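You operate a simulated robot arm through the tools that you are given. There is no shell and no other tool.

The job below is to be done with a simulated robot arm. You get a single attempt, and the scene is never put back.

Task
Lid the open grey tin, then push it back beside the black tin and wipe up the smear.
Fine: wipe with the blue cloth and put it back. What is to be rubbed or washed off counts as gone when no trace of it is left.
Where things are to end (x, y in the base frame): grey tin within 0.03 m of [0.88, 0.36].

The check looks at the end state, three seconds after you hand in, the way a careful person would. Anything else that was tipped, shoved, dropped, spilled or broken makes it a failure. Lids that push on must go on centred and level and be pressed home; caps that screw on are set level and turned clockwise until they are tight. Flat cloth is picked up by pressing the open fingertips on it (5 to 10 N) and closing them slowly along it; thin cloth reads only 2 to 8 mm in the jaws.

Robot
A 6-joint arm with a two-finger gripper, fixed in place. Base frame: the origin is on the floor under the middle of its stand, x ahead of it, y to its left, z up. Lengths are in m, angles in rad, forces in N, time in s.
It reaches about 1.637 m from its shoulder. Its first joint turns from -2.897 to 2.897 rad. Payload 3.43 kg.
Tool frame: the origin (TCP) lies between the finger pads and is the grasp point; the fingertips stand 0.02 m ahead of it; z points along the fingers, y is the line along which they close. The gripper opens to 0.19 m; its body begins 0.248 m behind the TCP.
Orientation is that of the tool frame in the base frame, as a unit quaternion [x, y, z, w]. With the fingers straight down and closing along the base's y, the tool's x points along the base's -x, its y along +y and its z along -z.

Tools
- The arm moves only by the tool arm_command. Its argument "moves" is a list that holds one entry, the list of rows, each a list of 6 numbers: the shift along the base's x, y, z in m, then the turn, a rotation vector about the base's x, y, z in rad. In form: [[[dx, dy, dz, ax, ay, az], ...]]. A call has 1 to 20 rows; each row is the pose to reach, as a shift and turn from the pose commanded when the call began. "grip" is the finger opening in m, from 0 to 0.19, set as the call begins (left out, the last holds). A row lasts 0.2 s, in which the tool goes at most 0.05 m and 0.15 rad; a call with a longer step from one row to the next is refused whole, and so is a gripper value outside its range. Where a pose cannot be reached the arm comes as near as it can. A force on the tool above 40 N (or 10 N above the force at the start of the call, whichever is more), or a blocked arm, ends the call early, and 0.2 s more pass. The fingers move at their own pace (about 0.045 m/s each) and stop on an object; they squeeze with about 20 N. The grip force told is the motor's: it shows also when the fingers shut on nothing. Time passes only in rows, and 0.2 s behind the last, so rows that repeat a pose let the fingers close. It gives the time, the measured TCP pose, the force on the tool (base axes), the opening and the grip force at its end, in the units of the frame above (readings bear some noise), with the torque about the TCP (base axes, N m) and any sound that the robot's microphone picked up.
- Cameras (640 x 400 px; columns grow to the right, rows downward): "scene" is fixed at [0.0501, -0.5004, 1.5929]; the picture's right is [0.80, -0.60, 0.00], its down [-0.29, -0.39, -0.87] and it looks along [0.52, 0.70, -0.49] (base axes); focal length 334 px, centre (320, 200). "wrist" rides on the gripper at [0.07, -0.008, -0.288] in the tool frame; the picture's right is [0.12, 0.99, 0.00], its down [-0.96, 0.12, -0.25] and it looks along [-0.25, 0.03, 0.97] (tool axes); focal length 261 px, centre (320, 200). There is no depth. A picture from a camera that has moved, and an enlarged one, comes with that camera's place and axes in the base frame and with its lens.
- snapshot(camera): a new picture of that camera. No time passes.
- slide_trunk(by): slides the trunk up (or, below 0, down) by that many m; the arm rides with it, the base frame stays. It gives what a move gives, with no picture.
- zoom(camera, box): a new picture of the part [left, top, right, bottom] of that camera's present view, enlarged. No time passes.
- job_done(): hands the job in; it is judged then, once.

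Nothing tells you positions but the pictures and the camera data. Unless the task says otherwise, let go and move clear before handing in.

The tools are called after "Call:" as a command line: name --argument value ..., lists and objects as JSON in quotes. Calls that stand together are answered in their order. arm_command: Moves the arm, as the interface text tells. Its arguments: {"type":"object","properties":{"moves":{"type":"array","items":{"type":"array","items":{"type":"array","items":{"type":"number"}}}},"grip":{"type":"number"}},"required":["moves"]} The other tools are called the same way: slide_trunk (by) moves the trunk up or down; snapshot (camera) takes a picture; zoom (camera, box) takes an enlarged picture of a part of a camera's view; job_done () hands the job in.

At the start:

```text
t: 0.0
tool_pos: [0.5035, 0.6178, 1.1579]
ee_rot: [0.001, 1.0, 0.0, 0.0]
wrist_force: [-0.4, 0.4, 0.1]
moment: [0.02, 0.02, -0.02]
width: 0.19
grasp_force: 0.0
trunk travel left (down, up): [-0.175, 0.065]
```

scene: 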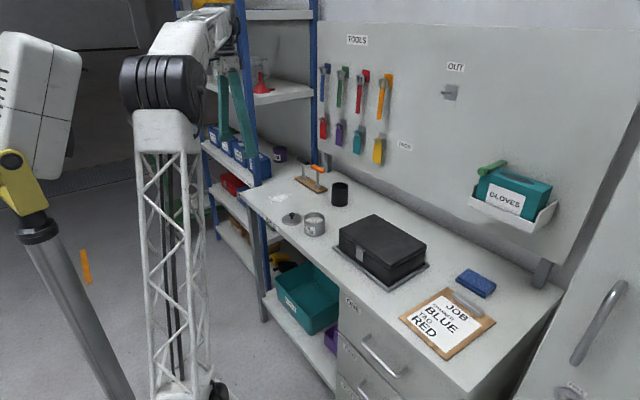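
wrist: 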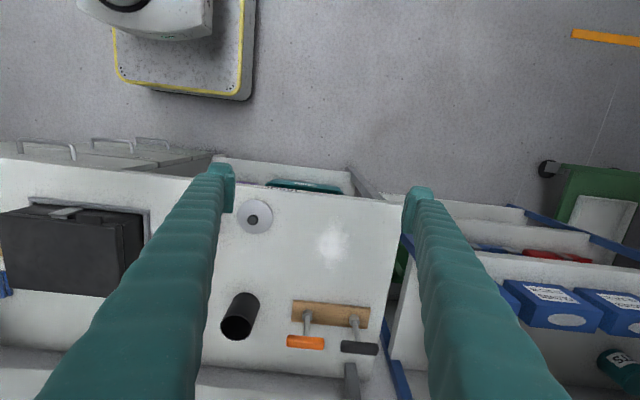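

I see a workbench with an open grey tin, a lid with a knob beside it, a black tin, a smear near the left end, and a blue cloth near the right end. I will zoom in to find exact places before moving.

Call:
zoom --camera "scene" --box '[240, 150, 400, 250]'

Call:
zoom --camera "scene" --box '[380, 230, 540, 330]'

Call:
zoom --camera "wrist" --box '[200, 160, 440, 400]'

Call:
zoom --camera "scene" --box '[250, 170, 350, 240]'

```text
4.00 times, centred on (320, 200) of scene
camera zoom: at [0.0501, -0.5004, 1.5929], right [0.8, -0.6, 0.0], down [-0.29, -0.39, -0.87], along [0.52, 0.7, -0.49], focal length 1336 px, centre (320, 200)
```

zoom: 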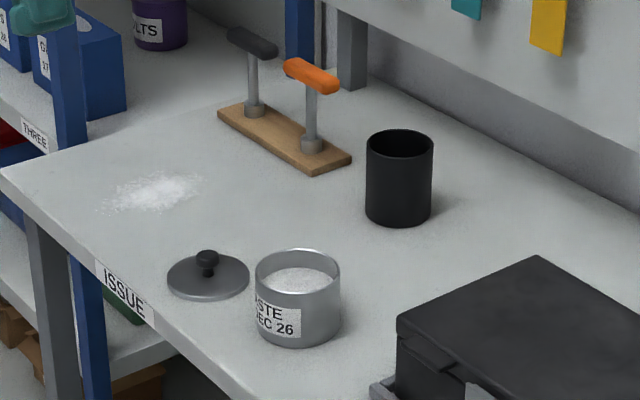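

```text
4.00 times, centred on (460, 280) of scene
camera zoom: at [0.0501, -0.5004, 1.5929], right [0.8, -0.6, 0.0], down [-0.29, -0.39, -0.87], along [0.52, 0.7, -0.49], focal length 1336 px, centre (-240, -120)
```

zoom: 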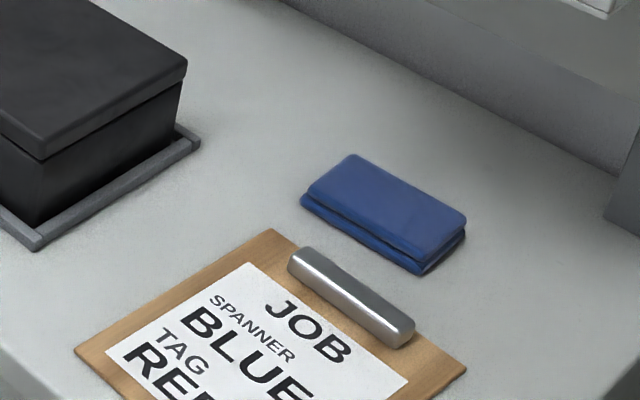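

```text
1.67 times, centred on (320, 280) of wrist
camera zoom: at [0.4333, 0.6078, 1.446], right [-0.12, 0.99, 0.0], down [0.96, 0.12, 0.25], along [0.25, 0.03, -0.97], focal length 434 px, centre (320, 67)
```

zoom: 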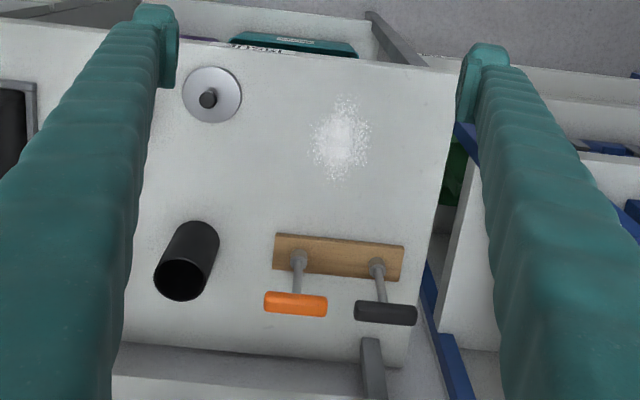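

```text
5.71 times, centred on (300, 205) of scene
camera zoom: at [0.0501, -0.5004, 1.5929], right [0.8, -0.6, 0.0], down [-0.29, -0.39, -0.87], along [0.52, 0.7, -0.49], focal length 1908 px, centre (434, 171)
```

zoom: 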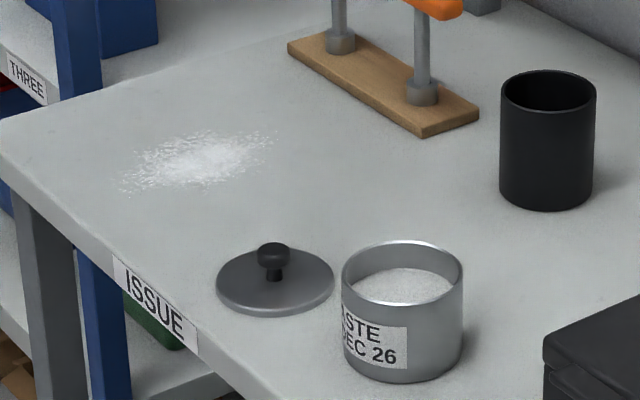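

Triangulating both views puts the bench top near z 0.85. I take the lid to be near (0.64, 0.48), the grey tin near (0.68, 0.37), the black tin near (0.90, 0.49), the smear near (0.70, 0.68) and the cloth near (0.91, -0.17). I will move the arm over the lid and tin, staying high, to get a better look.

Call:
arm_command --moves '[[[0.01, -0.045, 0, 0, 0, 0], [0.02, -0.09, 0, 0, 0, 0], [0.03, -0.135, 0, 0, 0, 0], [0.04, -0.165, 0, 0, 0, 0], [0.04, -0.165, 0, 0, 0, 0]]]'

Call:
snapshot --camera "wrist"

Call:
snapshot --camera "scene"

```text
t: 1.2
tool_pos: [0.5427, 0.4511, 1.1584]
ee_rot: [0.0, 1.0, 0.0, 0.0]
wrist_force: [0.0, -0.3, 0.3]
moment: [0.01, 0.0, 0.02]
width: 0.1901
grasp_force: 0.1
trunk travel left (down, up): [-0.175, 0.065]
```

```text
taken
camera wrist: at [0.4728, 0.4417, 1.446], right [-0.12, 0.99, 0.0], down [0.96, 0.12, 0.25], along [0.25, 0.03, -0.97], focal length 261 px, centre (320, 200)
```

wrist: 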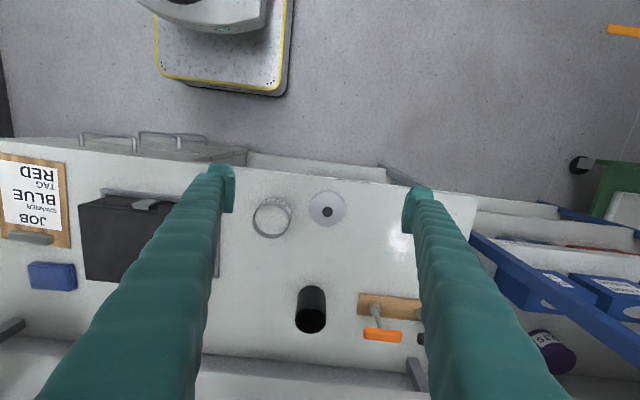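

```text
taken
```

scene: 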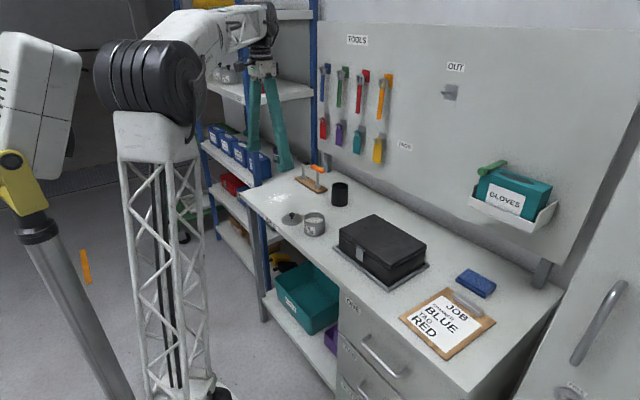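

The view now shows the tin, lid, black tin and tool rest from above. I will zoom in on these for exact measurements.

Call:
zoom --camera "wrist" --box '[230, 170, 430, 295]'

Call:
zoom --camera "wrist" --box '[0, 130, 240, 330]'

Call:
zoom --camera "wrist" --box '[240, 250, 440, 375]'

```text
3.20 times, centred on (330, 232) of wrist
camera zoom: at [0.4728, 0.4417, 1.446], right [-0.12, 0.99, 0.0], down [0.96, 0.12, 0.25], along [0.25, 0.03, -0.97], focal length 834 px, centre (288, 96)
```

zoom: 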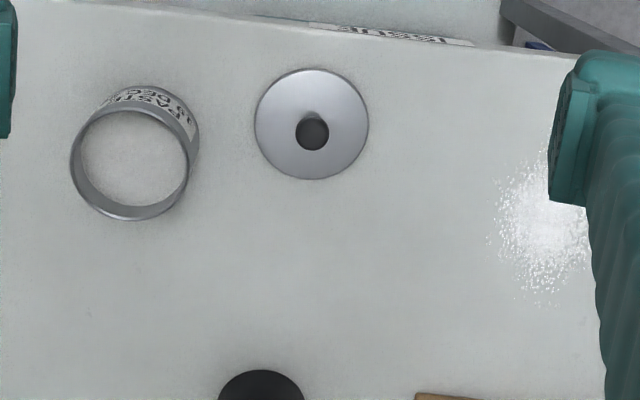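

```text
2.00 times, centred on (120, 230) of wrist
camera zoom: at [0.4728, 0.4417, 1.446], right [-0.12, 0.99, 0.0], down [0.96, 0.12, 0.25], along [0.25, 0.03, -0.97], focal length 521 px, centre (720, 140)
```

zoom: 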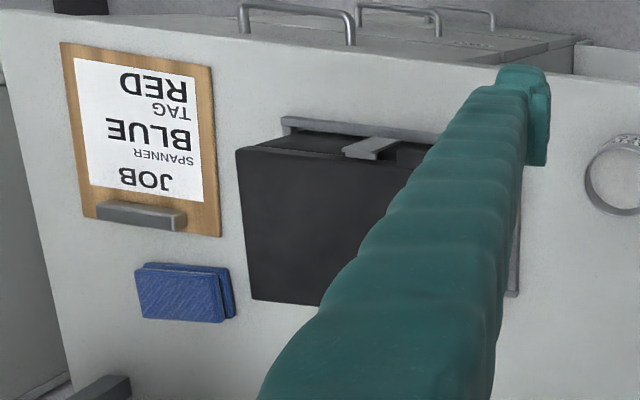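

```text
3.20 times, centred on (340, 312) of wrist
camera zoom: at [0.4728, 0.4417, 1.446], right [-0.12, 0.99, 0.0], down [0.96, 0.12, 0.25], along [0.25, 0.03, -0.97], focal length 834 px, centre (256, -160)
```

zoom: 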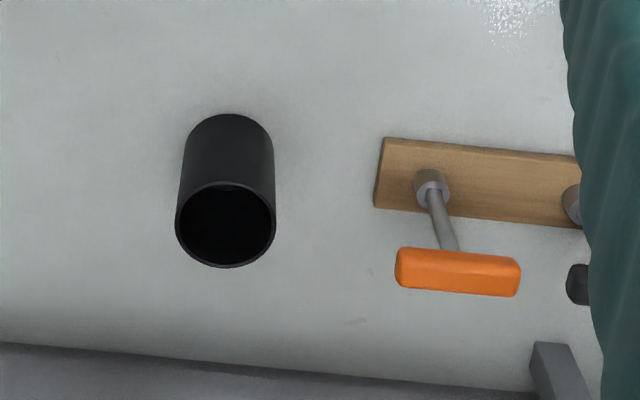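

The wrist view puts the lid centre at about (0.641, 0.479) and the tin rim at about (0.668, 0.360), height about 0.92. I will part-close the fingers and lower over the lid for a close look.

Call:
arm_command --moves '[[[0.025, 0.007, -0.03, 0, 0, 0], [0.05, 0.014, -0.06, 0, 0, 0], [0.075, 0.021, -0.09, 0, 0, 0], [0.098, 0.028, -0.12, 0, 0, 0], [0.098, 0.028, -0.15, 0, 0, 0], [0.098, 0.028, -0.15, 0, 0, 0], [0.098, 0.028, -0.15, 0, 0, 0]]]' --grip 0.06

Call:
snapshot --camera "wrist"

Call:
zoom --camera "scene" --box '[240, 120, 400, 250]'

```text
t: 2.8
tool_pos: [0.6414, 0.4786, 1.0064]
ee_rot: [0.0, 1.0, 0.0, 0.001]
wrist_force: [0.3, -0.9, -0.1]
moment: [-0.03, 0.01, 0.01]
width: 0.0601
grasp_force: 0.0
trunk travel left (down, up): [-0.175, 0.065]
```

```text
taken
camera wrist: at [0.572, 0.4696, 1.295], right [-0.12, 0.99, 0.0], down [0.96, 0.12, 0.25], along [0.25, 0.03, -0.97], focal length 261 px, centre (320, 200)
```

wrist: 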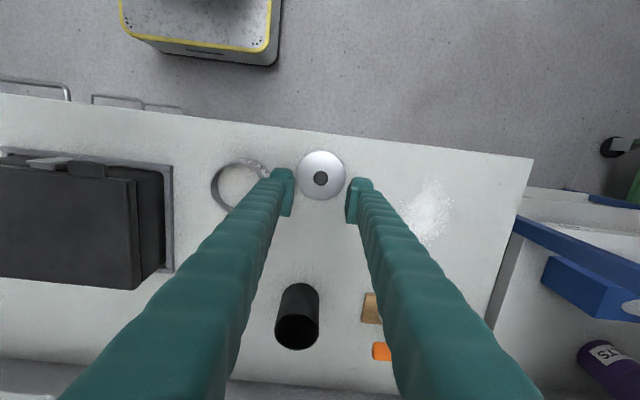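

```text
3.08 times, centred on (320, 185) of scene
camera zoom: at [0.0501, -0.5004, 1.5929], right [0.8, -0.6, 0.0], down [-0.29, -0.39, -0.87], along [0.52, 0.7, -0.49], focal length 1027 px, centre (320, 246)
```

zoom: 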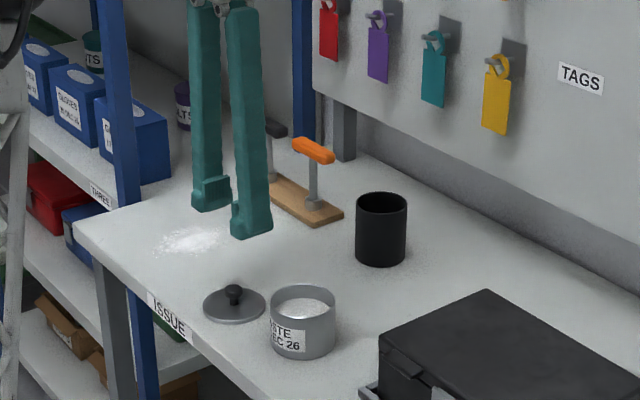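

The fingers straddle the lid well. I will zoom in for a precise lid and tin position.

Call:
zoom --camera "wrist" --box '[200, 130, 400, 255]'

Call:
zoom --camera "scene" --box '[270, 195, 350, 245]'

```text
3.20 times, centred on (300, 192) of wrist
camera zoom: at [0.572, 0.4696, 1.295], right [-0.12, 0.99, 0.0], down [0.96, 0.12, 0.25], along [0.25, 0.03, -0.97], focal length 834 px, centre (384, 224)
```

zoom: 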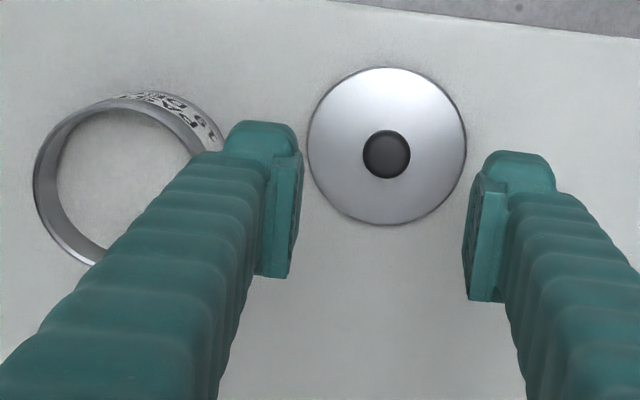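

```text
8.00 times, centred on (310, 220) of scene
camera zoom: at [0.0501, -0.5004, 1.5929], right [0.8, -0.6, 0.0], down [-0.29, -0.39, -0.87], along [0.52, 0.7, -0.49], focal length 2671 px, centre (400, 40)
```

zoom: 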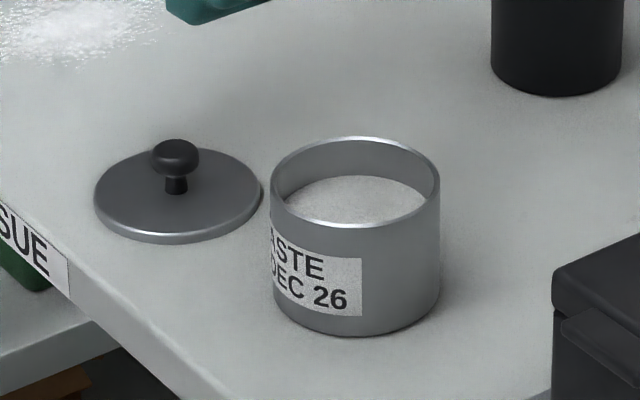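

The lid centre measures (0.641, 0.4795) from both heights. I will lower so the fingers straddle the knob, then look again.

Call:
arm_command --moves '[[[0, 0.001, -0.03, 0, 0, 0], [0, 0.001, -0.06, 0, 0, 0], [0, 0.001, -0.09, 0, 0, 0], [0, 0.001, -0.105, 0, 0, 0], [0, 0.001, -0.105, 0, 0, 0]]]' --grip 0.06

Call:
zoom --camera "wrist" --box '[220, 130, 420, 255]'

Call:
zoom --camera "scene" --box '[250, 185, 350, 245]'

```text
t: 4.0
tool_pos: [0.642, 0.4814, 0.903]
ee_rot: [0.0, 1.0, 0.001, 0.0]
wrist_force: [-0.4, -0.4, -0.2]
moment: [0.0, -0.01, -0.01]
width: 0.0603
grasp_force: 0.0
trunk travel left (down, up): [-0.175, 0.065]
```

```text
3.20 times, centred on (320, 192) of wrist
camera zoom: at [0.5715, 0.4718, 1.1905], right [-0.12, 0.99, 0.0], down [0.96, 0.12, 0.25], along [0.25, 0.03, -0.97], focal length 834 px, centre (320, 224)
```

zoom: 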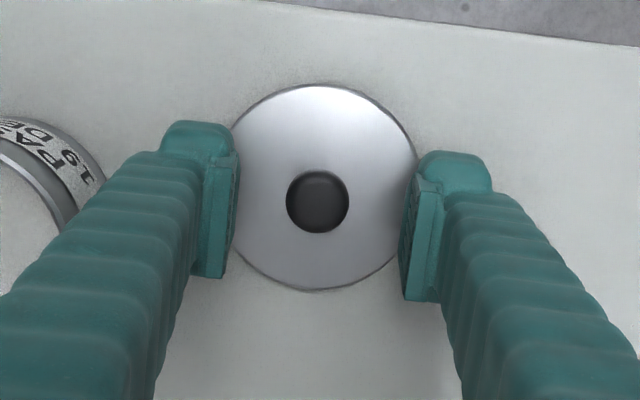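

```text
6.40 times, centred on (300, 215) of scene
camera zoom: at [0.0501, -0.5004, 1.5929], right [0.8, -0.6, 0.0], down [-0.29, -0.39, -0.87], along [0.52, 0.7, -0.49], focal length 2137 px, centre (448, 104)
```

zoom: 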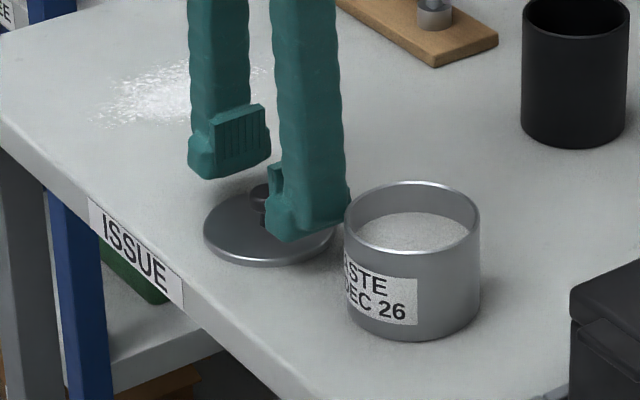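

The knob sits about 2 mm to one side of the fingers' middle. I will shift over it and lower slowly, watching for contact.

Call:
arm_command --moves '[[[0, -0.0025, 0, 0, 0, 0], [0, -0.0025, -0.005, 0, 0, 0], [0, -0.0025, -0.01, 0, 0, 0], [0, -0.0025, -0.013, 0, 0, 0], [0, -0.0025, -0.013, 0, 0, 0]]]' --grip 0.045

Call:
zoom --camera "scene" --box '[260, 185, 340, 235]'

Call:
zoom --camera "wrist" --box '[220, 130, 420, 255]'

```text
t: 5.2
tool_pos: [0.6419, 0.4779, 0.8905]
ee_rot: [0.001, 1.0, 0.001, 0.0]
wrist_force: [-0.8, 0.7, -0.3]
moment: [0.05, 0.01, -0.01]
width: 0.0448
grasp_force: 0.0
trunk travel left (down, up): [-0.175, 0.065]
```

```text
8.00 times, centred on (300, 210) of scene
camera zoom: at [0.0501, -0.5004, 1.5929], right [0.8, -0.6, 0.0], down [-0.29, -0.39, -0.87], along [0.52, 0.7, -0.49], focal length 2671 px, centre (480, 120)
```

zoom: 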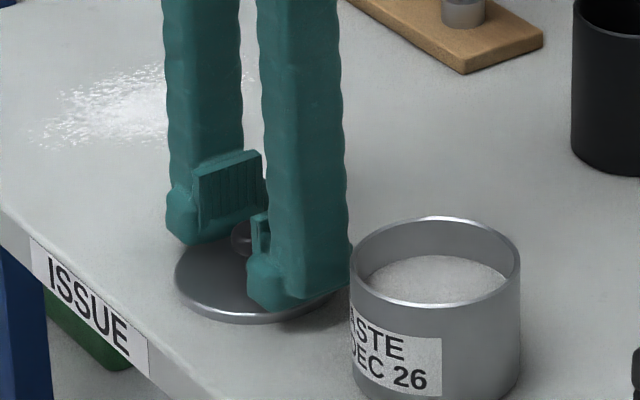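

```text
3.20 times, centred on (320, 192) of wrist
camera zoom: at [0.5712, 0.4689, 1.1778], right [-0.12, 0.99, 0.0], down [0.96, 0.12, 0.25], along [0.25, 0.03, -0.97], focal length 834 px, centre (320, 224)
```

zoom: 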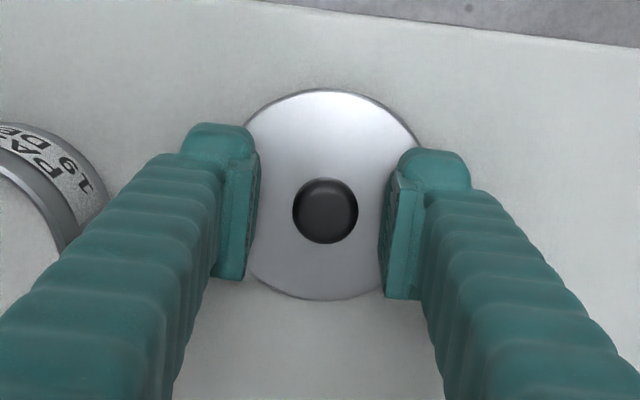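

The knob is now within about 1 mm of the fingers' middle. I will go 5 mm lower and then close on it.

Call:
arm_command --moves '[[[0, 0.001, -0.003, 0, 0, 0], [0, 0.001, -0.005, 0, 0, 0], [0, 0.001, -0.005, 0, 0, 0]]]' --grip 0.045

```text
t: 6.0
tool_pos: [0.6409, 0.4796, 0.8856]
ee_rot: [-0.001, 1.0, 0.0, 0.0]
wrist_force: [0.2, -0.3, 3.9]
moment: [0.01, -0.04, -0.03]
width: 0.045
grasp_force: 0.0
trunk travel left (down, up): [-0.175, 0.065]
```

The 3.9 N upward force says the fingertips just touched the lid disc, so its top is near z 0.866. I will lift 4 mm and close on the knob.

Call:
arm_command --moves '[[[0, 0, 0.004, 0, 0, 0], [0, 0, 0.004, 0, 0, 0], [0, 0, 0.004, 0, 0, 0], [0, 0, 0.004, 0, 0, 0], [0, 0, 0.004, 0, 0, 0], [0, 0, 0.004, 0, 0, 0]]]' --grip 0.0

Call:
zoom --camera "wrist" --box '[220, 130, 420, 255]'

Call:
zoom --camera "scene" --box '[260, 185, 340, 235]'

```text
t: 7.4
tool_pos: [0.6414, 0.4795, 0.8894]
ee_rot: [-0.001, 1.0, 0.0, 0.0]
wrist_force: [-0.4, -0.4, -0.8]
moment: [-0.01, 0.02, -0.01]
width: 0.0222
grasp_force: 19.9
trunk travel left (down, up): [-0.175, 0.065]
```

```text
3.20 times, centred on (320, 192) of wrist
camera zoom: at [0.5714, 0.4703, 1.1772], right [-0.12, 0.99, 0.0], down [0.96, 0.12, 0.25], along [0.25, 0.03, -0.97], focal length 834 px, centre (320, 224)
```

zoom: 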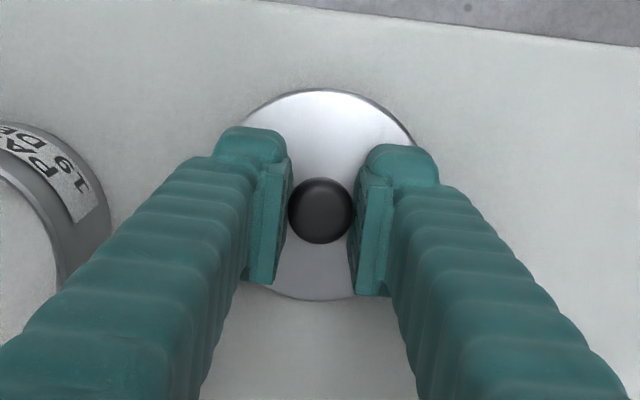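

```text
8.00 times, centred on (300, 210) of scene
camera zoom: at [0.0501, -0.5004, 1.5929], right [0.8, -0.6, 0.0], down [-0.29, -0.39, -0.87], along [0.52, 0.7, -0.49], focal length 2671 px, centre (480, 120)
```

zoom: 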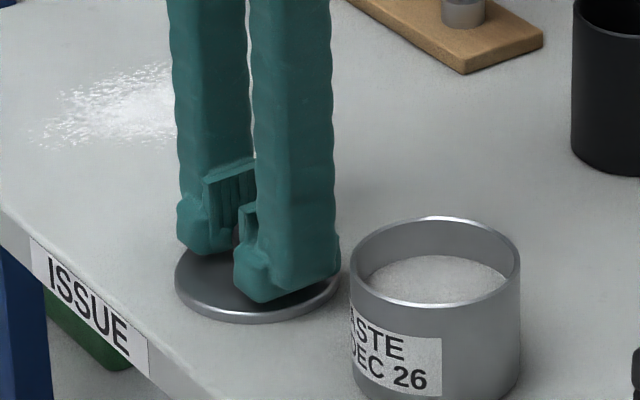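

The knob is held (22 mm in the jaws). I will lift the lid and move it beyond the tin, so that the wrist camera looks straight down on the open tin.

Call:
arm_command --moves '[[[0, 0, 0.02, 0, 0, 0], [0, 0, 0.05, 0, 0, 0], [0, 0, 0.08, 0, 0, 0], [0, 0, 0.11, 0, 0, 0], [0.03, -0.03, 0.11, 0, 0, 0], [0.06, -0.06, 0.11, 0, 0, 0], [0.09, -0.09, 0.11, 0, 0, 0], [0.118, -0.119, 0.11, 0, 0, 0], [0.118, -0.119, 0.11, 0, 0, 0], [0.118, -0.119, 0.11, 0, 0, 0]]]'

Call:
snapshot --camera "wrist"

Call:
zoom --camera "wrist" --box '[240, 60, 400, 160]'

Call:
zoom --camera "scene" --box '[260, 135, 420, 235]'

```text
t: 9.6
tool_pos: [0.7594, 0.3595, 1.0003]
ee_rot: [0.0, 1.0, -0.001, 0.0]
wrist_force: [-0.2, 0.3, -0.7]
moment: [0.01, 0.02, 0.01]
width: 0.0
grasp_force: 20.1
trunk travel left (down, up): [-0.175, 0.065]
```

```text
taken
camera wrist: at [0.6898, 0.3506, 1.2874], right [-0.12, 0.99, 0.0], down [0.96, 0.12, 0.25], along [0.25, 0.03, -0.97], focal length 261 px, centre (320, 200)
```

wrist: 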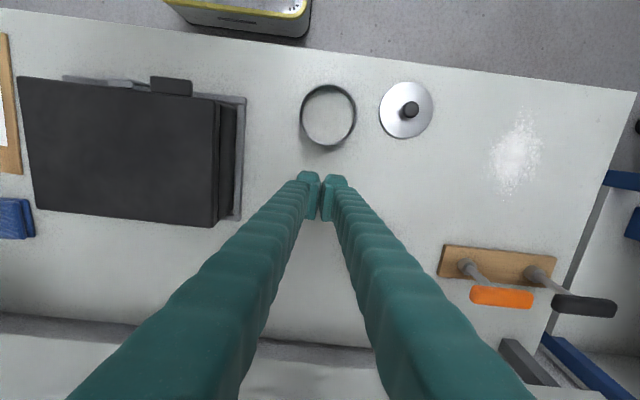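

```text
4.00 times, centred on (320, 110) of wrist
camera zoom: at [0.6898, 0.3506, 1.2874], right [-0.12, 0.99, 0.0], down [0.96, 0.12, 0.25], along [0.25, 0.03, -0.97], focal length 1043 px, centre (320, 560)
```

zoom: 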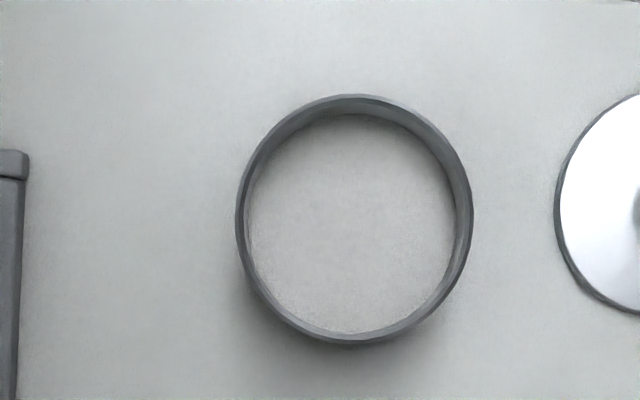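

```text
4.00 times, centred on (340, 185) of scene
camera zoom: at [0.0501, -0.5004, 1.5929], right [0.8, -0.6, 0.0], down [-0.29, -0.39, -0.87], along [0.52, 0.7, -0.49], focal length 1336 px, centre (240, 260)
```

zoom: 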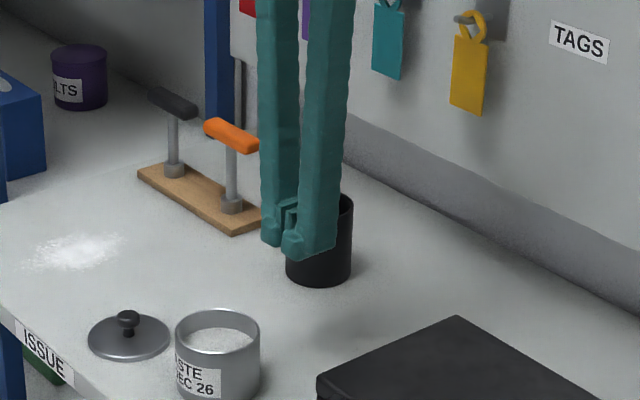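

The fingers slid off the rounded knob head and the lid is still in its first place (jaw reads 0). The straight-down view gives the tin centre as (0.665, 0.3595). I will go back to the lid, open, and grip lower on the knob.

Call:
arm_command --moves '[[[-0.03, 0.03, 0, 0, 0, 0], [-0.06, 0.06, 0, 0, 0, 0], [-0.09, 0.09, 0, 0, 0, 0], [-0.1175, 0.119, 0, 0, 0, 0], [-0.1175, 0.119, -0.03, 0, 0, 0], [-0.1175, 0.119, -0.06, 0, 0, 0], [-0.1175, 0.119, -0.09, 0, 0, 0], [-0.1175, 0.119, -0.108, 0, 0, 0], [-0.1175, 0.119, -0.108, 0, 0, 0]]]' --grip 0.05

Call:
zoom --camera "wrist" --box '[220, 130, 420, 255]'

Call:
zoom --camera "scene" --box '[270, 195, 318, 225]'

```text
t: 11.6
tool_pos: [0.6416, 0.4801, 0.8908]
ee_rot: [0.0, 1.0, 0.0, 0.0]
wrist_force: [-0.2, 0.5, 0.4]
moment: [0.02, 0.0, 0.01]
width: 0.0497
grasp_force: 0.1
trunk travel left (down, up): [-0.175, 0.065]
```

```text
3.20 times, centred on (320, 192) of wrist
camera zoom: at [0.5713, 0.4705, 1.1789], right [-0.12, 0.99, 0.0], down [0.96, 0.12, 0.25], along [0.25, 0.03, -0.97], focal length 834 px, centre (320, 224)
```

zoom: 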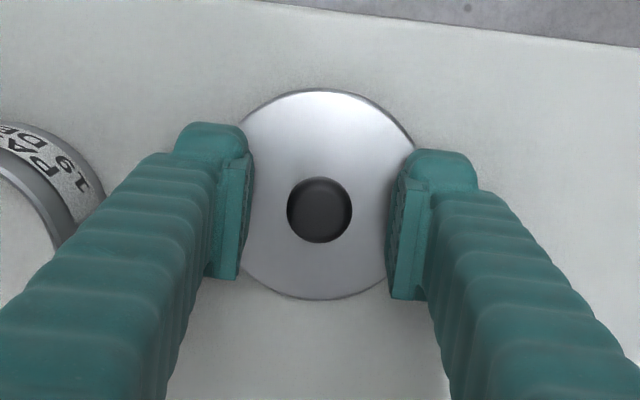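

```text
13.33 times, centred on (294, 210) of scene
camera zoom: at [0.0501, -0.5004, 1.5929], right [0.8, -0.6, 0.0], down [-0.29, -0.39, -0.87], along [0.52, 0.7, -0.49], focal length 4452 px, centre (667, 67)
```

zoom: 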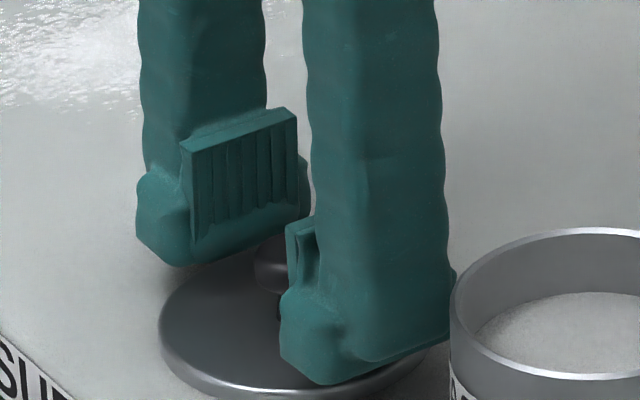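

The fingers are centred on the knob, and only the lower part of each pad reaches it. I will go down to light contact with the disc, then close.

Call:
arm_command --moves '[[[0, -0.0005, -0.003, 0, 0, 0], [0, -0.0005, -0.005, 0, 0, 0], [0, -0.0005, -0.0062, 0, 0, 0], [0, -0.0005, -0.0062, 0, 0, 0]]]' --grip 0.04

```text
t: 12.6
tool_pos: [0.6423, 0.4789, 0.8859]
ee_rot: [0.0, 1.0, 0.0, 0.0]
wrist_force: [0.1, 0.6, 1.4]
moment: [0.01, -0.01, -0.01]
width: 0.0402
grasp_force: 0.1
trunk travel left (down, up): [-0.175, 0.065]
```

Call:
arm_command --moves '[[[0, 0, 0, 0, 0, 0], [0, 0, 0, 0, 0, 0], [0, 0, 0, 0, 0, 0], [0, 0, 0, 0, 0, 0], [0, 0, 0, 0, 0, 0]]]' --grip 0.0

Call:
zoom --camera "wrist" --box '[220, 130, 420, 255]'

```text
t: 13.8
tool_pos: [0.6417, 0.4791, 0.8855]
ee_rot: [0.001, 1.0, 0.0, 0.0]
wrist_force: [0.8, 2.1, 5.6]
moment: [0.01, 0.0, -0.02]
width: 0.0219
grasp_force: 19.7
trunk travel left (down, up): [-0.175, 0.065]
```

```text
3.20 times, centred on (320, 192) of wrist
camera zoom: at [0.5715, 0.4694, 1.1736], right [-0.12, 0.99, 0.0], down [0.96, 0.12, 0.25], along [0.25, 0.03, -0.97], focal length 834 px, centre (320, 224)
```

zoom: 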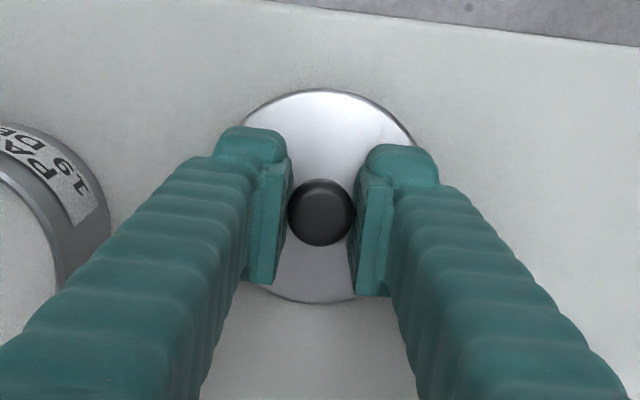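

The knob is gripped at about 22 mm, with the tips resting on the disc. I will lift very slowly and check that the grip holds.

Call:
arm_command --moves '[[[0, 0, 0.001, 0, 0, 0], [0, 0, 0.002, 0, 0, 0], [0, 0, 0.004, 0, 0, 0], [0, 0, 0.006, 0, 0, 0], [0, 0, 0.008, 0, 0, 0], [0, 0, 0.01, 0, 0, 0], [0, 0, 0.01, 0, 0, 0]]]'

Call:
zoom --camera "scene" --box '[260, 185, 340, 235]'

Call:
zoom --camera "wrist" --box '[220, 130, 420, 255]'

```text
t: 15.4
tool_pos: [0.6429, 0.4794, 0.8942]
ee_rot: [0.0, 1.0, 0.0, 0.0]
wrist_force: [-0.4, -1.3, 0.0]
moment: [0.04, 0.03, 0.0]
width: 0.0222
grasp_force: 20.2
trunk travel left (down, up): [-0.175, 0.065]
```

```text
8.00 times, centred on (300, 210) of scene
camera zoom: at [0.0501, -0.5004, 1.5929], right [0.8, -0.6, 0.0], down [-0.29, -0.39, -0.87], along [0.52, 0.7, -0.49], focal length 2671 px, centre (480, 120)
```

zoom: 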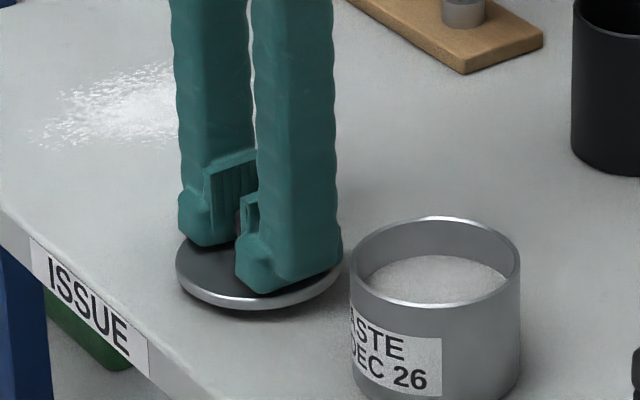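

```text
3.20 times, centred on (320, 192) of wrist
camera zoom: at [0.5721, 0.4695, 1.1826], right [-0.12, 0.99, 0.0], down [0.96, 0.12, 0.25], along [0.25, 0.03, -0.97], focal length 834 px, centre (320, 224)
```

zoom: 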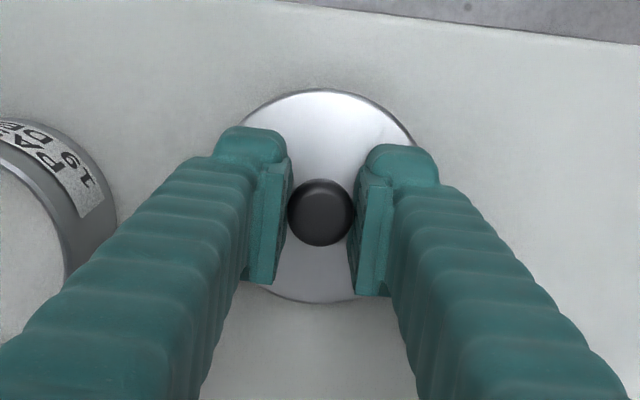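

The lid is up and hanging level. I will raise it above the tin's rim height, slowly.

Call:
arm_command --moves '[[[0, 0, 0.006, 0, 0, 0], [0, 0, 0.012, 0, 0, 0], [0, 0, 0.02, 0, 0, 0], [0, 0, 0.028, 0, 0, 0], [0, 0, 0.036, 0, 0, 0], [0, 0, 0.044, 0, 0, 0], [0, 0, 0.052, 0, 0, 0], [0, 0, 0.06, 0, 0, 0], [0, 0, 0.068, 0, 0, 0], [0, 0, 0.076, 0, 0, 0], [0, 0, 0.084, 0, 0, 0], [0, 0, 0.09, 0, 0, 0], [0, 0, 0.09, 0, 0, 0]]]'

Call:
zoom --camera "wrist" --box '[200, 110, 440, 260]'

Call:
zoom --camera "scene" --box '[250, 155, 350, 235]'

```text
t: 18.2
tool_pos: [0.6419, 0.4785, 0.9845]
ee_rot: [0.0, 1.0, 0.0, 0.0]
wrist_force: [-0.2, 0.0, -0.8]
moment: [0.01, 0.0, -0.01]
width: 0.022
grasp_force: 19.7
trunk travel left (down, up): [-0.175, 0.065]
```

```text
2.67 times, centred on (320, 185) of wrist
camera zoom: at [0.5717, 0.4698, 1.2731], right [-0.12, 0.99, 0.0], down [0.96, 0.12, 0.25], along [0.25, 0.03, -0.97], focal length 695 px, centre (320, 240)
```

zoom: 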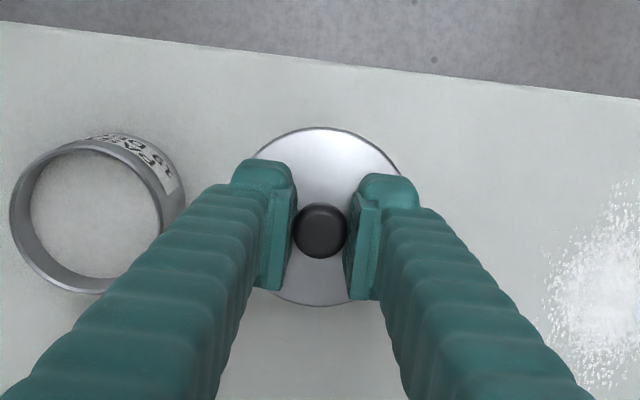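

```text
5.00 times, centred on (300, 195) of scene
camera zoom: at [0.0501, -0.5004, 1.5929], right [0.8, -0.6, 0.0], down [-0.29, -0.39, -0.87], along [0.52, 0.7, -0.49], focal length 1670 px, centre (420, 225)
```

zoom: 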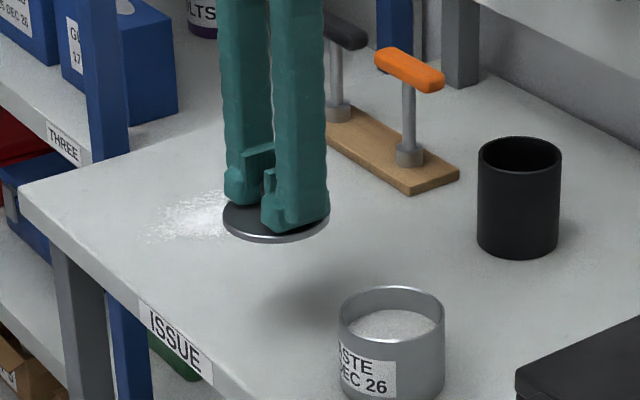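

The lid is held with its underside near z 0.955, above the rim at 0.92. I will move it across to above the tin.

Call:
arm_command --moves '[[[0.003, -0.015, 0, 0, 0, 0], [0.006, -0.03, 0, 0, 0, 0], [0.009, -0.045, 0, 0, 0, 0], [0.012, -0.06, 0, 0, 0, 0], [0.015, -0.075, 0, 0, 0, 0], [0.018, -0.09, 0, 0, 0, 0], [0.021, -0.105, 0, 0, 0, 0], [0.0228, -0.1185, 0, 0, 0, 0], [0.0228, -0.1185, 0, 0, 0, 0], [0.0228, -0.1185, 0, 0, 0, 0]]]'

Call:
zoom --camera "wrist" --box '[240, 130, 400, 230]'

Call:
zoom --camera "scene" --box '[280, 170, 360, 240]'

```text
t: 20.4
tool_pos: [0.6648, 0.3606, 0.9851]
ee_rot: [0.0, 1.0, 0.0, 0.0]
wrist_force: [-0.3, 0.1, -0.1]
moment: [0.0, 0.0, -0.03]
width: 0.0221
grasp_force: 19.5
trunk travel left (down, up): [-0.175, 0.065]
```

```text
4.00 times, centred on (320, 180) of wrist
camera zoom: at [0.5945, 0.3513, 1.2732], right [-0.12, 0.99, 0.0], down [0.96, 0.12, 0.25], along [0.25, 0.03, -0.97], focal length 1043 px, centre (320, 280)
```

zoom: 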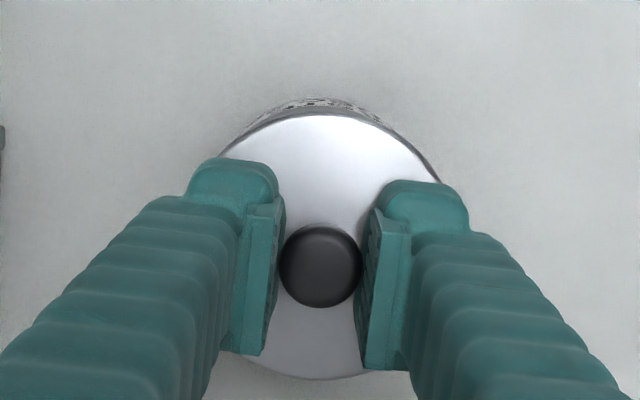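

```text
5.71 times, centred on (320, 205) of scene
camera zoom: at [0.0501, -0.5004, 1.5929], right [0.8, -0.6, 0.0], down [-0.29, -0.39, -0.87], along [0.52, 0.7, -0.49], focal length 1908 px, centre (320, 171)
```

zoom: 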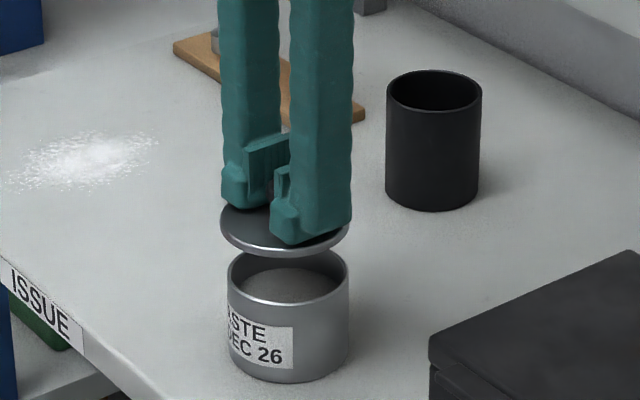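

The lid is above the tin. I will zoom in further to check the alignment before lowering.

Call:
zoom --camera "scene" --box '[300, 200, 332, 240]'

Call:
zoom --camera "wrist" --box '[290, 145, 354, 185]'

```text
10.00 times, centred on (316, 220) of scene
camera zoom: at [0.0501, -0.5004, 1.5929], right [0.8, -0.6, 0.0], down [-0.29, -0.39, -0.87], along [0.52, 0.7, -0.49], focal length 3339 px, centre (360, 0)
```

zoom: 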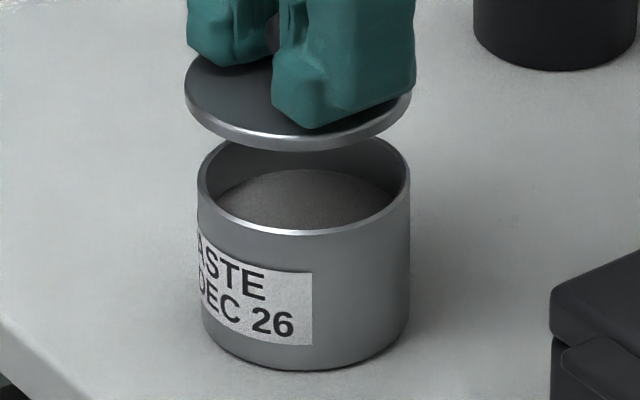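

```text
10.00 times, centred on (322, 165) of wrist
camera zoom: at [0.5945, 0.3513, 1.2732], right [-0.12, 0.99, 0.0], down [0.96, 0.12, 0.25], along [0.25, 0.03, -0.97], focal length 2606 px, centre (300, 550)
```

zoom: 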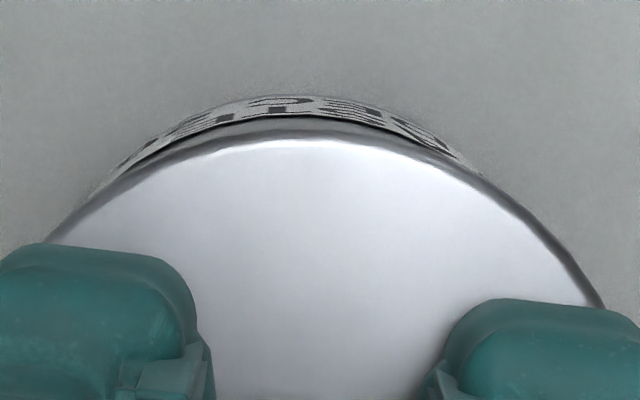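

The scene view shows the lid about 2 mm to the left of the tin, and the wrist view shows it about 1 mm too far in +y. I will correct that and lower to just above the rim.

Call:
arm_command --moves '[[[0.0008, -0.0013, 0, 0, 0, 0], [0.0008, -0.0013, -0.006, 0, 0, 0], [0.0008, -0.0013, -0.012, 0, 0, 0], [0.0008, -0.0013, -0.018, 0, 0, 0], [0.0008, -0.0013, -0.022, 0, 0, 0], [0.0008, -0.0013, -0.022, 0, 0, 0]]]'

Call:
zoom --camera "scene" --box '[300, 200, 332, 240]'

Call:
zoom --camera "wrist" --box '[290, 145, 354, 185]'

```text
t: 21.8
tool_pos: [0.6654, 0.3594, 0.9625]
ee_rot: [0.0, 1.0, 0.0, 0.0]
wrist_force: [-1.3, -0.2, -0.2]
moment: [-0.01, 0.04, 0.01]
width: 0.0224
grasp_force: 20.1
trunk travel left (down, up): [-0.175, 0.065]
```

```text
10.00 times, centred on (316, 220) of scene
camera zoom: at [0.0501, -0.5004, 1.5929], right [0.8, -0.6, 0.0], down [-0.29, -0.39, -0.87], along [0.52, 0.7, -0.49], focal length 3339 px, centre (360, 0)
```

zoom: 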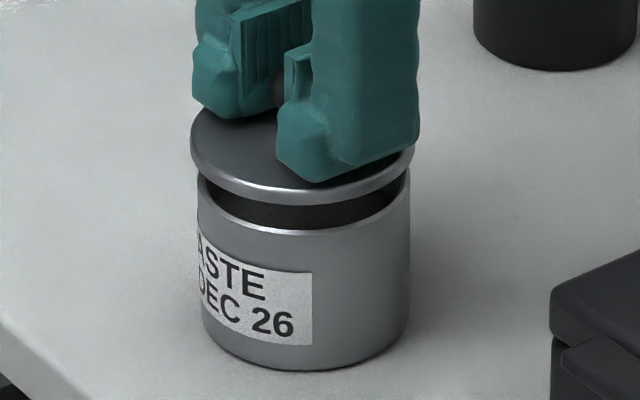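

```text
10.00 times, centred on (322, 165) of wrist
camera zoom: at [0.5953, 0.35, 1.2508], right [-0.12, 0.99, 0.0], down [0.96, 0.12, 0.25], along [0.25, 0.03, -0.97], focal length 2606 px, centre (300, 550)
```

zoom: 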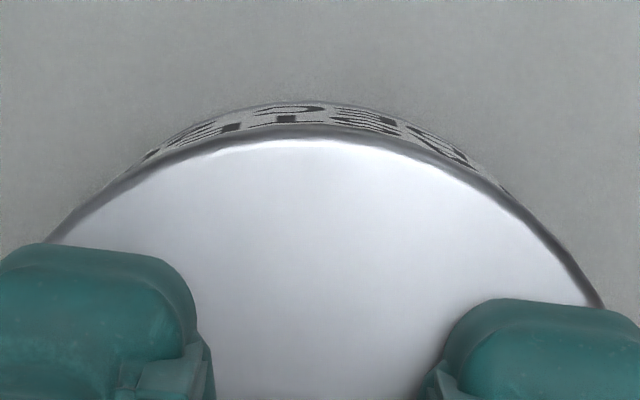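

The lid and rim now line up within about 0.7 mm in both views. I will lower gently until contact.

Call:
arm_command --moves '[[[0.0003, -0.0002, -0.003, 0, 0, 0], [0.0003, -0.0002, -0.005, 0, 0, 0], [0.0003, -0.0002, -0.007, 0, 0, 0], [0.0003, -0.0002, -0.009, 0, 0, 0], [0.0003, -0.0002, -0.009, 0, 0, 0]]]'

Call:
zoom --camera "scene" --box '[300, 200, 332, 240]'

```text
t: 23.0
tool_pos: [0.6673, 0.3582, 0.954]
ee_rot: [0.0, 1.0, 0.001, 0.0]
wrist_force: [-0.1, -0.4, -0.4]
moment: [-0.01, 0.02, 0.0]
width: 0.022
grasp_force: 20.0
trunk travel left (down, up): [-0.175, 0.065]
```

```text
10.00 times, centred on (316, 220) of scene
camera zoom: at [0.0501, -0.5004, 1.5929], right [0.8, -0.6, 0.0], down [-0.29, -0.39, -0.87], along [0.52, 0.7, -0.49], focal length 3339 px, centre (360, 0)
```

zoom: 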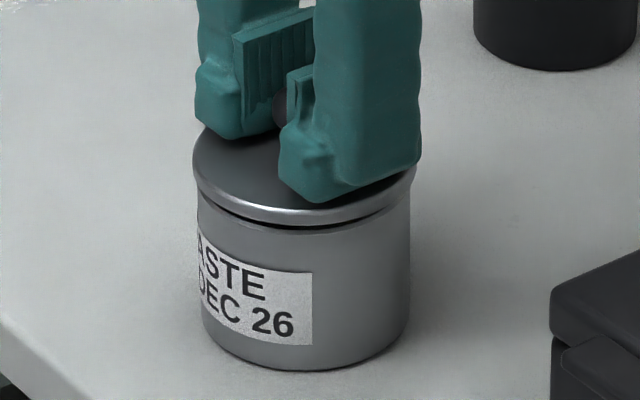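

The lid is now just over the rim and looks centred. I will lower further to make contact.

Call:
arm_command --moves '[[[0, 0, -0.002, 0, 0, 0], [0, 0, -0.004, 0, 0, 0], [0, 0, -0.005, 0, 0, 0], [0, 0, -0.005, 0, 0, 0]]]'

Call:
zoom --camera "scene" --box '[300, 200, 332, 240]'

Call:
zoom --camera "wrist" --box '[290, 145, 354, 185]'

```text
t: 24.0
tool_pos: [0.6661, 0.3591, 0.9505]
ee_rot: [0.0, 1.0, 0.0, 0.0]
wrist_force: [-0.1, -0.5, -0.5]
moment: [0.01, -0.03, -0.01]
width: 0.0222
grasp_force: 20.5
trunk travel left (down, up): [-0.175, 0.065]
```

```text
10.00 times, centred on (316, 220) of scene
camera zoom: at [0.0501, -0.5004, 1.5929], right [0.8, -0.6, 0.0], down [-0.29, -0.39, -0.87], along [0.52, 0.7, -0.49], focal length 3339 px, centre (360, 0)
```

zoom: 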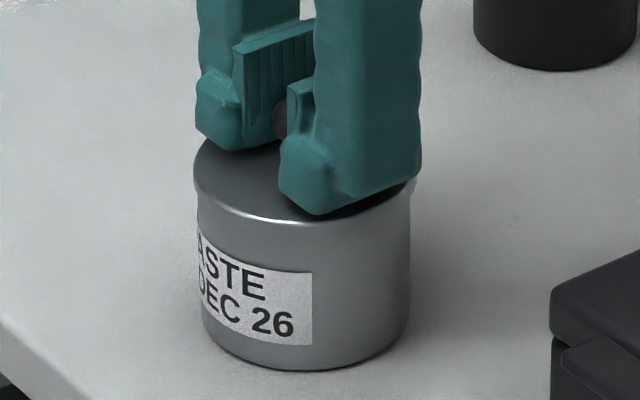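

```text
10.00 times, centred on (322, 165) of wrist
camera zoom: at [0.596, 0.3495, 1.2369], right [-0.12, 0.99, 0.0], down [0.96, 0.12, 0.25], along [0.25, 0.03, -0.97], focal length 2606 px, centre (300, 550)
```

zoom: 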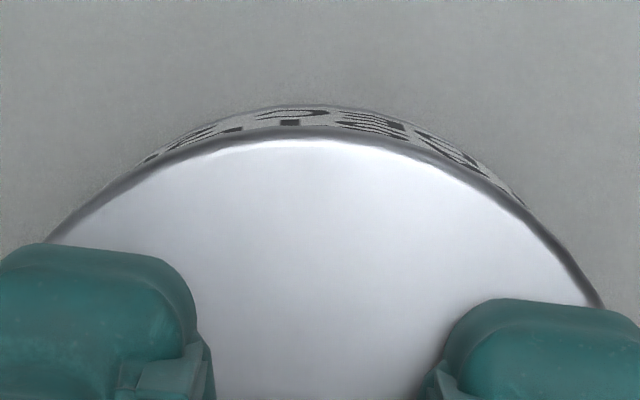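

The lid's edge is meeting the rim with no force yet. I will press down gently in small steps.

Call:
arm_command --moves '[[[0, 0, -0.001, 0, 0, 0], [0, 0, -0.002, 0, 0, 0], [0, 0, -0.003, 0, 0, 0], [0, 0, -0.003, 0, 0, 0]]]'

Call:
zoom --camera "scene" --box '[300, 200, 332, 240]'

```text
t: 25.0
tool_pos: [0.665, 0.3588, 0.9484]
ee_rot: [0.0, 1.0, 0.001, 0.001]
wrist_force: [8.0, 8.5, 30.1]
moment: [0.12, -0.09, -0.06]
width: 0.0219
grasp_force: 20.2
trunk travel left (down, up): [-0.175, 0.065]
heard: snap
```

```text
10.00 times, centred on (316, 220) of scene
camera zoom: at [0.0501, -0.5004, 1.5929], right [0.8, -0.6, 0.0], down [-0.29, -0.39, -0.87], along [0.52, 0.7, -0.49], focal length 3339 px, centre (360, 0)
```

zoom: 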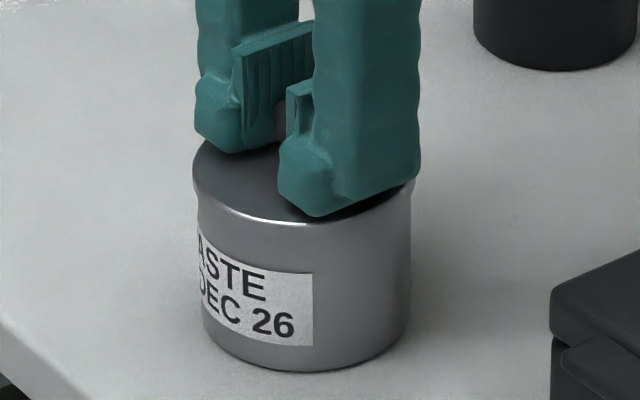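

A snap was heard with about 30 N, so the lid is pressed home. I will ease off, then open the fingers and check.

Call:
arm_command --moves '[[[0, 0, 0.002, 0, 0, 0], [0, 0, 0.003, 0, 0, 0], [0, 0, 0.003, 0, 0, 0]]]'

Call:
arm_command --moves '[[[0, 0, 0, 0, 0, 0], [0, 0, 0, 0, 0, 0], [0, 0, 0.01, 0, 0, 0], [0, 0, 0.03, 0, 0, 0], [0, 0, 0.06, 0, 0, 0], [0, 0, 0.06, 0, 0, 0]]]' --grip 0.06

Call:
zoom --camera "scene" --box '[295, 200, 335, 240]'

Call:
zoom --camera "wrist" --box '[240, 110, 400, 230]'

```text
t: 25.8
tool_pos: [0.6653, 0.3583, 0.9482]
ee_rot: [-0.001, 1.0, 0.0, -0.001]
wrist_force: [0.5, 2.8, 2.9]
moment: [0.07, -0.05, 0.01]
width: 0.0222
grasp_force: 20.1
trunk travel left (down, up): [-0.175, 0.065]
```

```text
t: 27.2
tool_pos: [0.6674, 0.3597, 1.0088]
ee_rot: [0.0, 1.0, 0.0, 0.001]
wrist_force: [-0.7, -0.3, 0.5]
moment: [0.02, 0.0, -0.03]
width: 0.0599
grasp_force: 0.0
trunk travel left (down, up): [-0.175, 0.065]
```

```text
10.00 times, centred on (315, 220) of scene
camera zoom: at [0.0501, -0.5004, 1.5929], right [0.8, -0.6, 0.0], down [-0.29, -0.39, -0.87], along [0.52, 0.7, -0.49], focal length 3339 px, centre (370, 0)
```

zoom: 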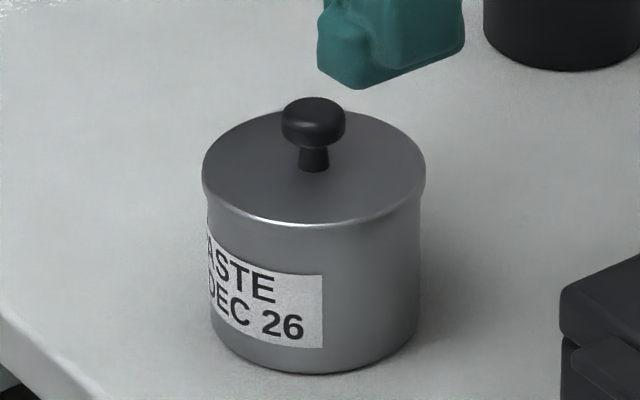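

```text
3.33 times, centred on (320, 170) of wrist
camera zoom: at [0.5958, 0.3501, 1.2971], right [-0.12, 0.99, 0.0], down [0.96, 0.12, 0.25], along [0.25, 0.03, -0.97], focal length 869 px, centre (320, 300)
```

zoom: 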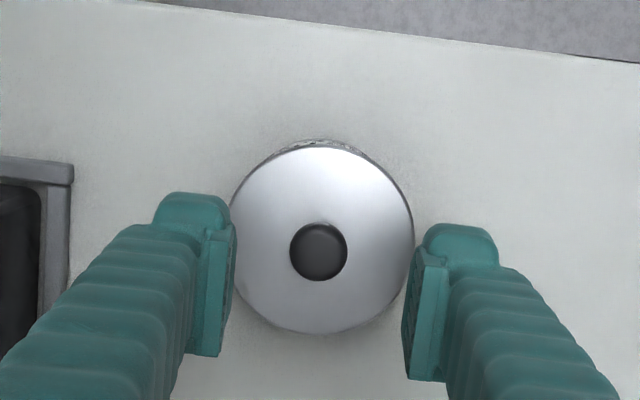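

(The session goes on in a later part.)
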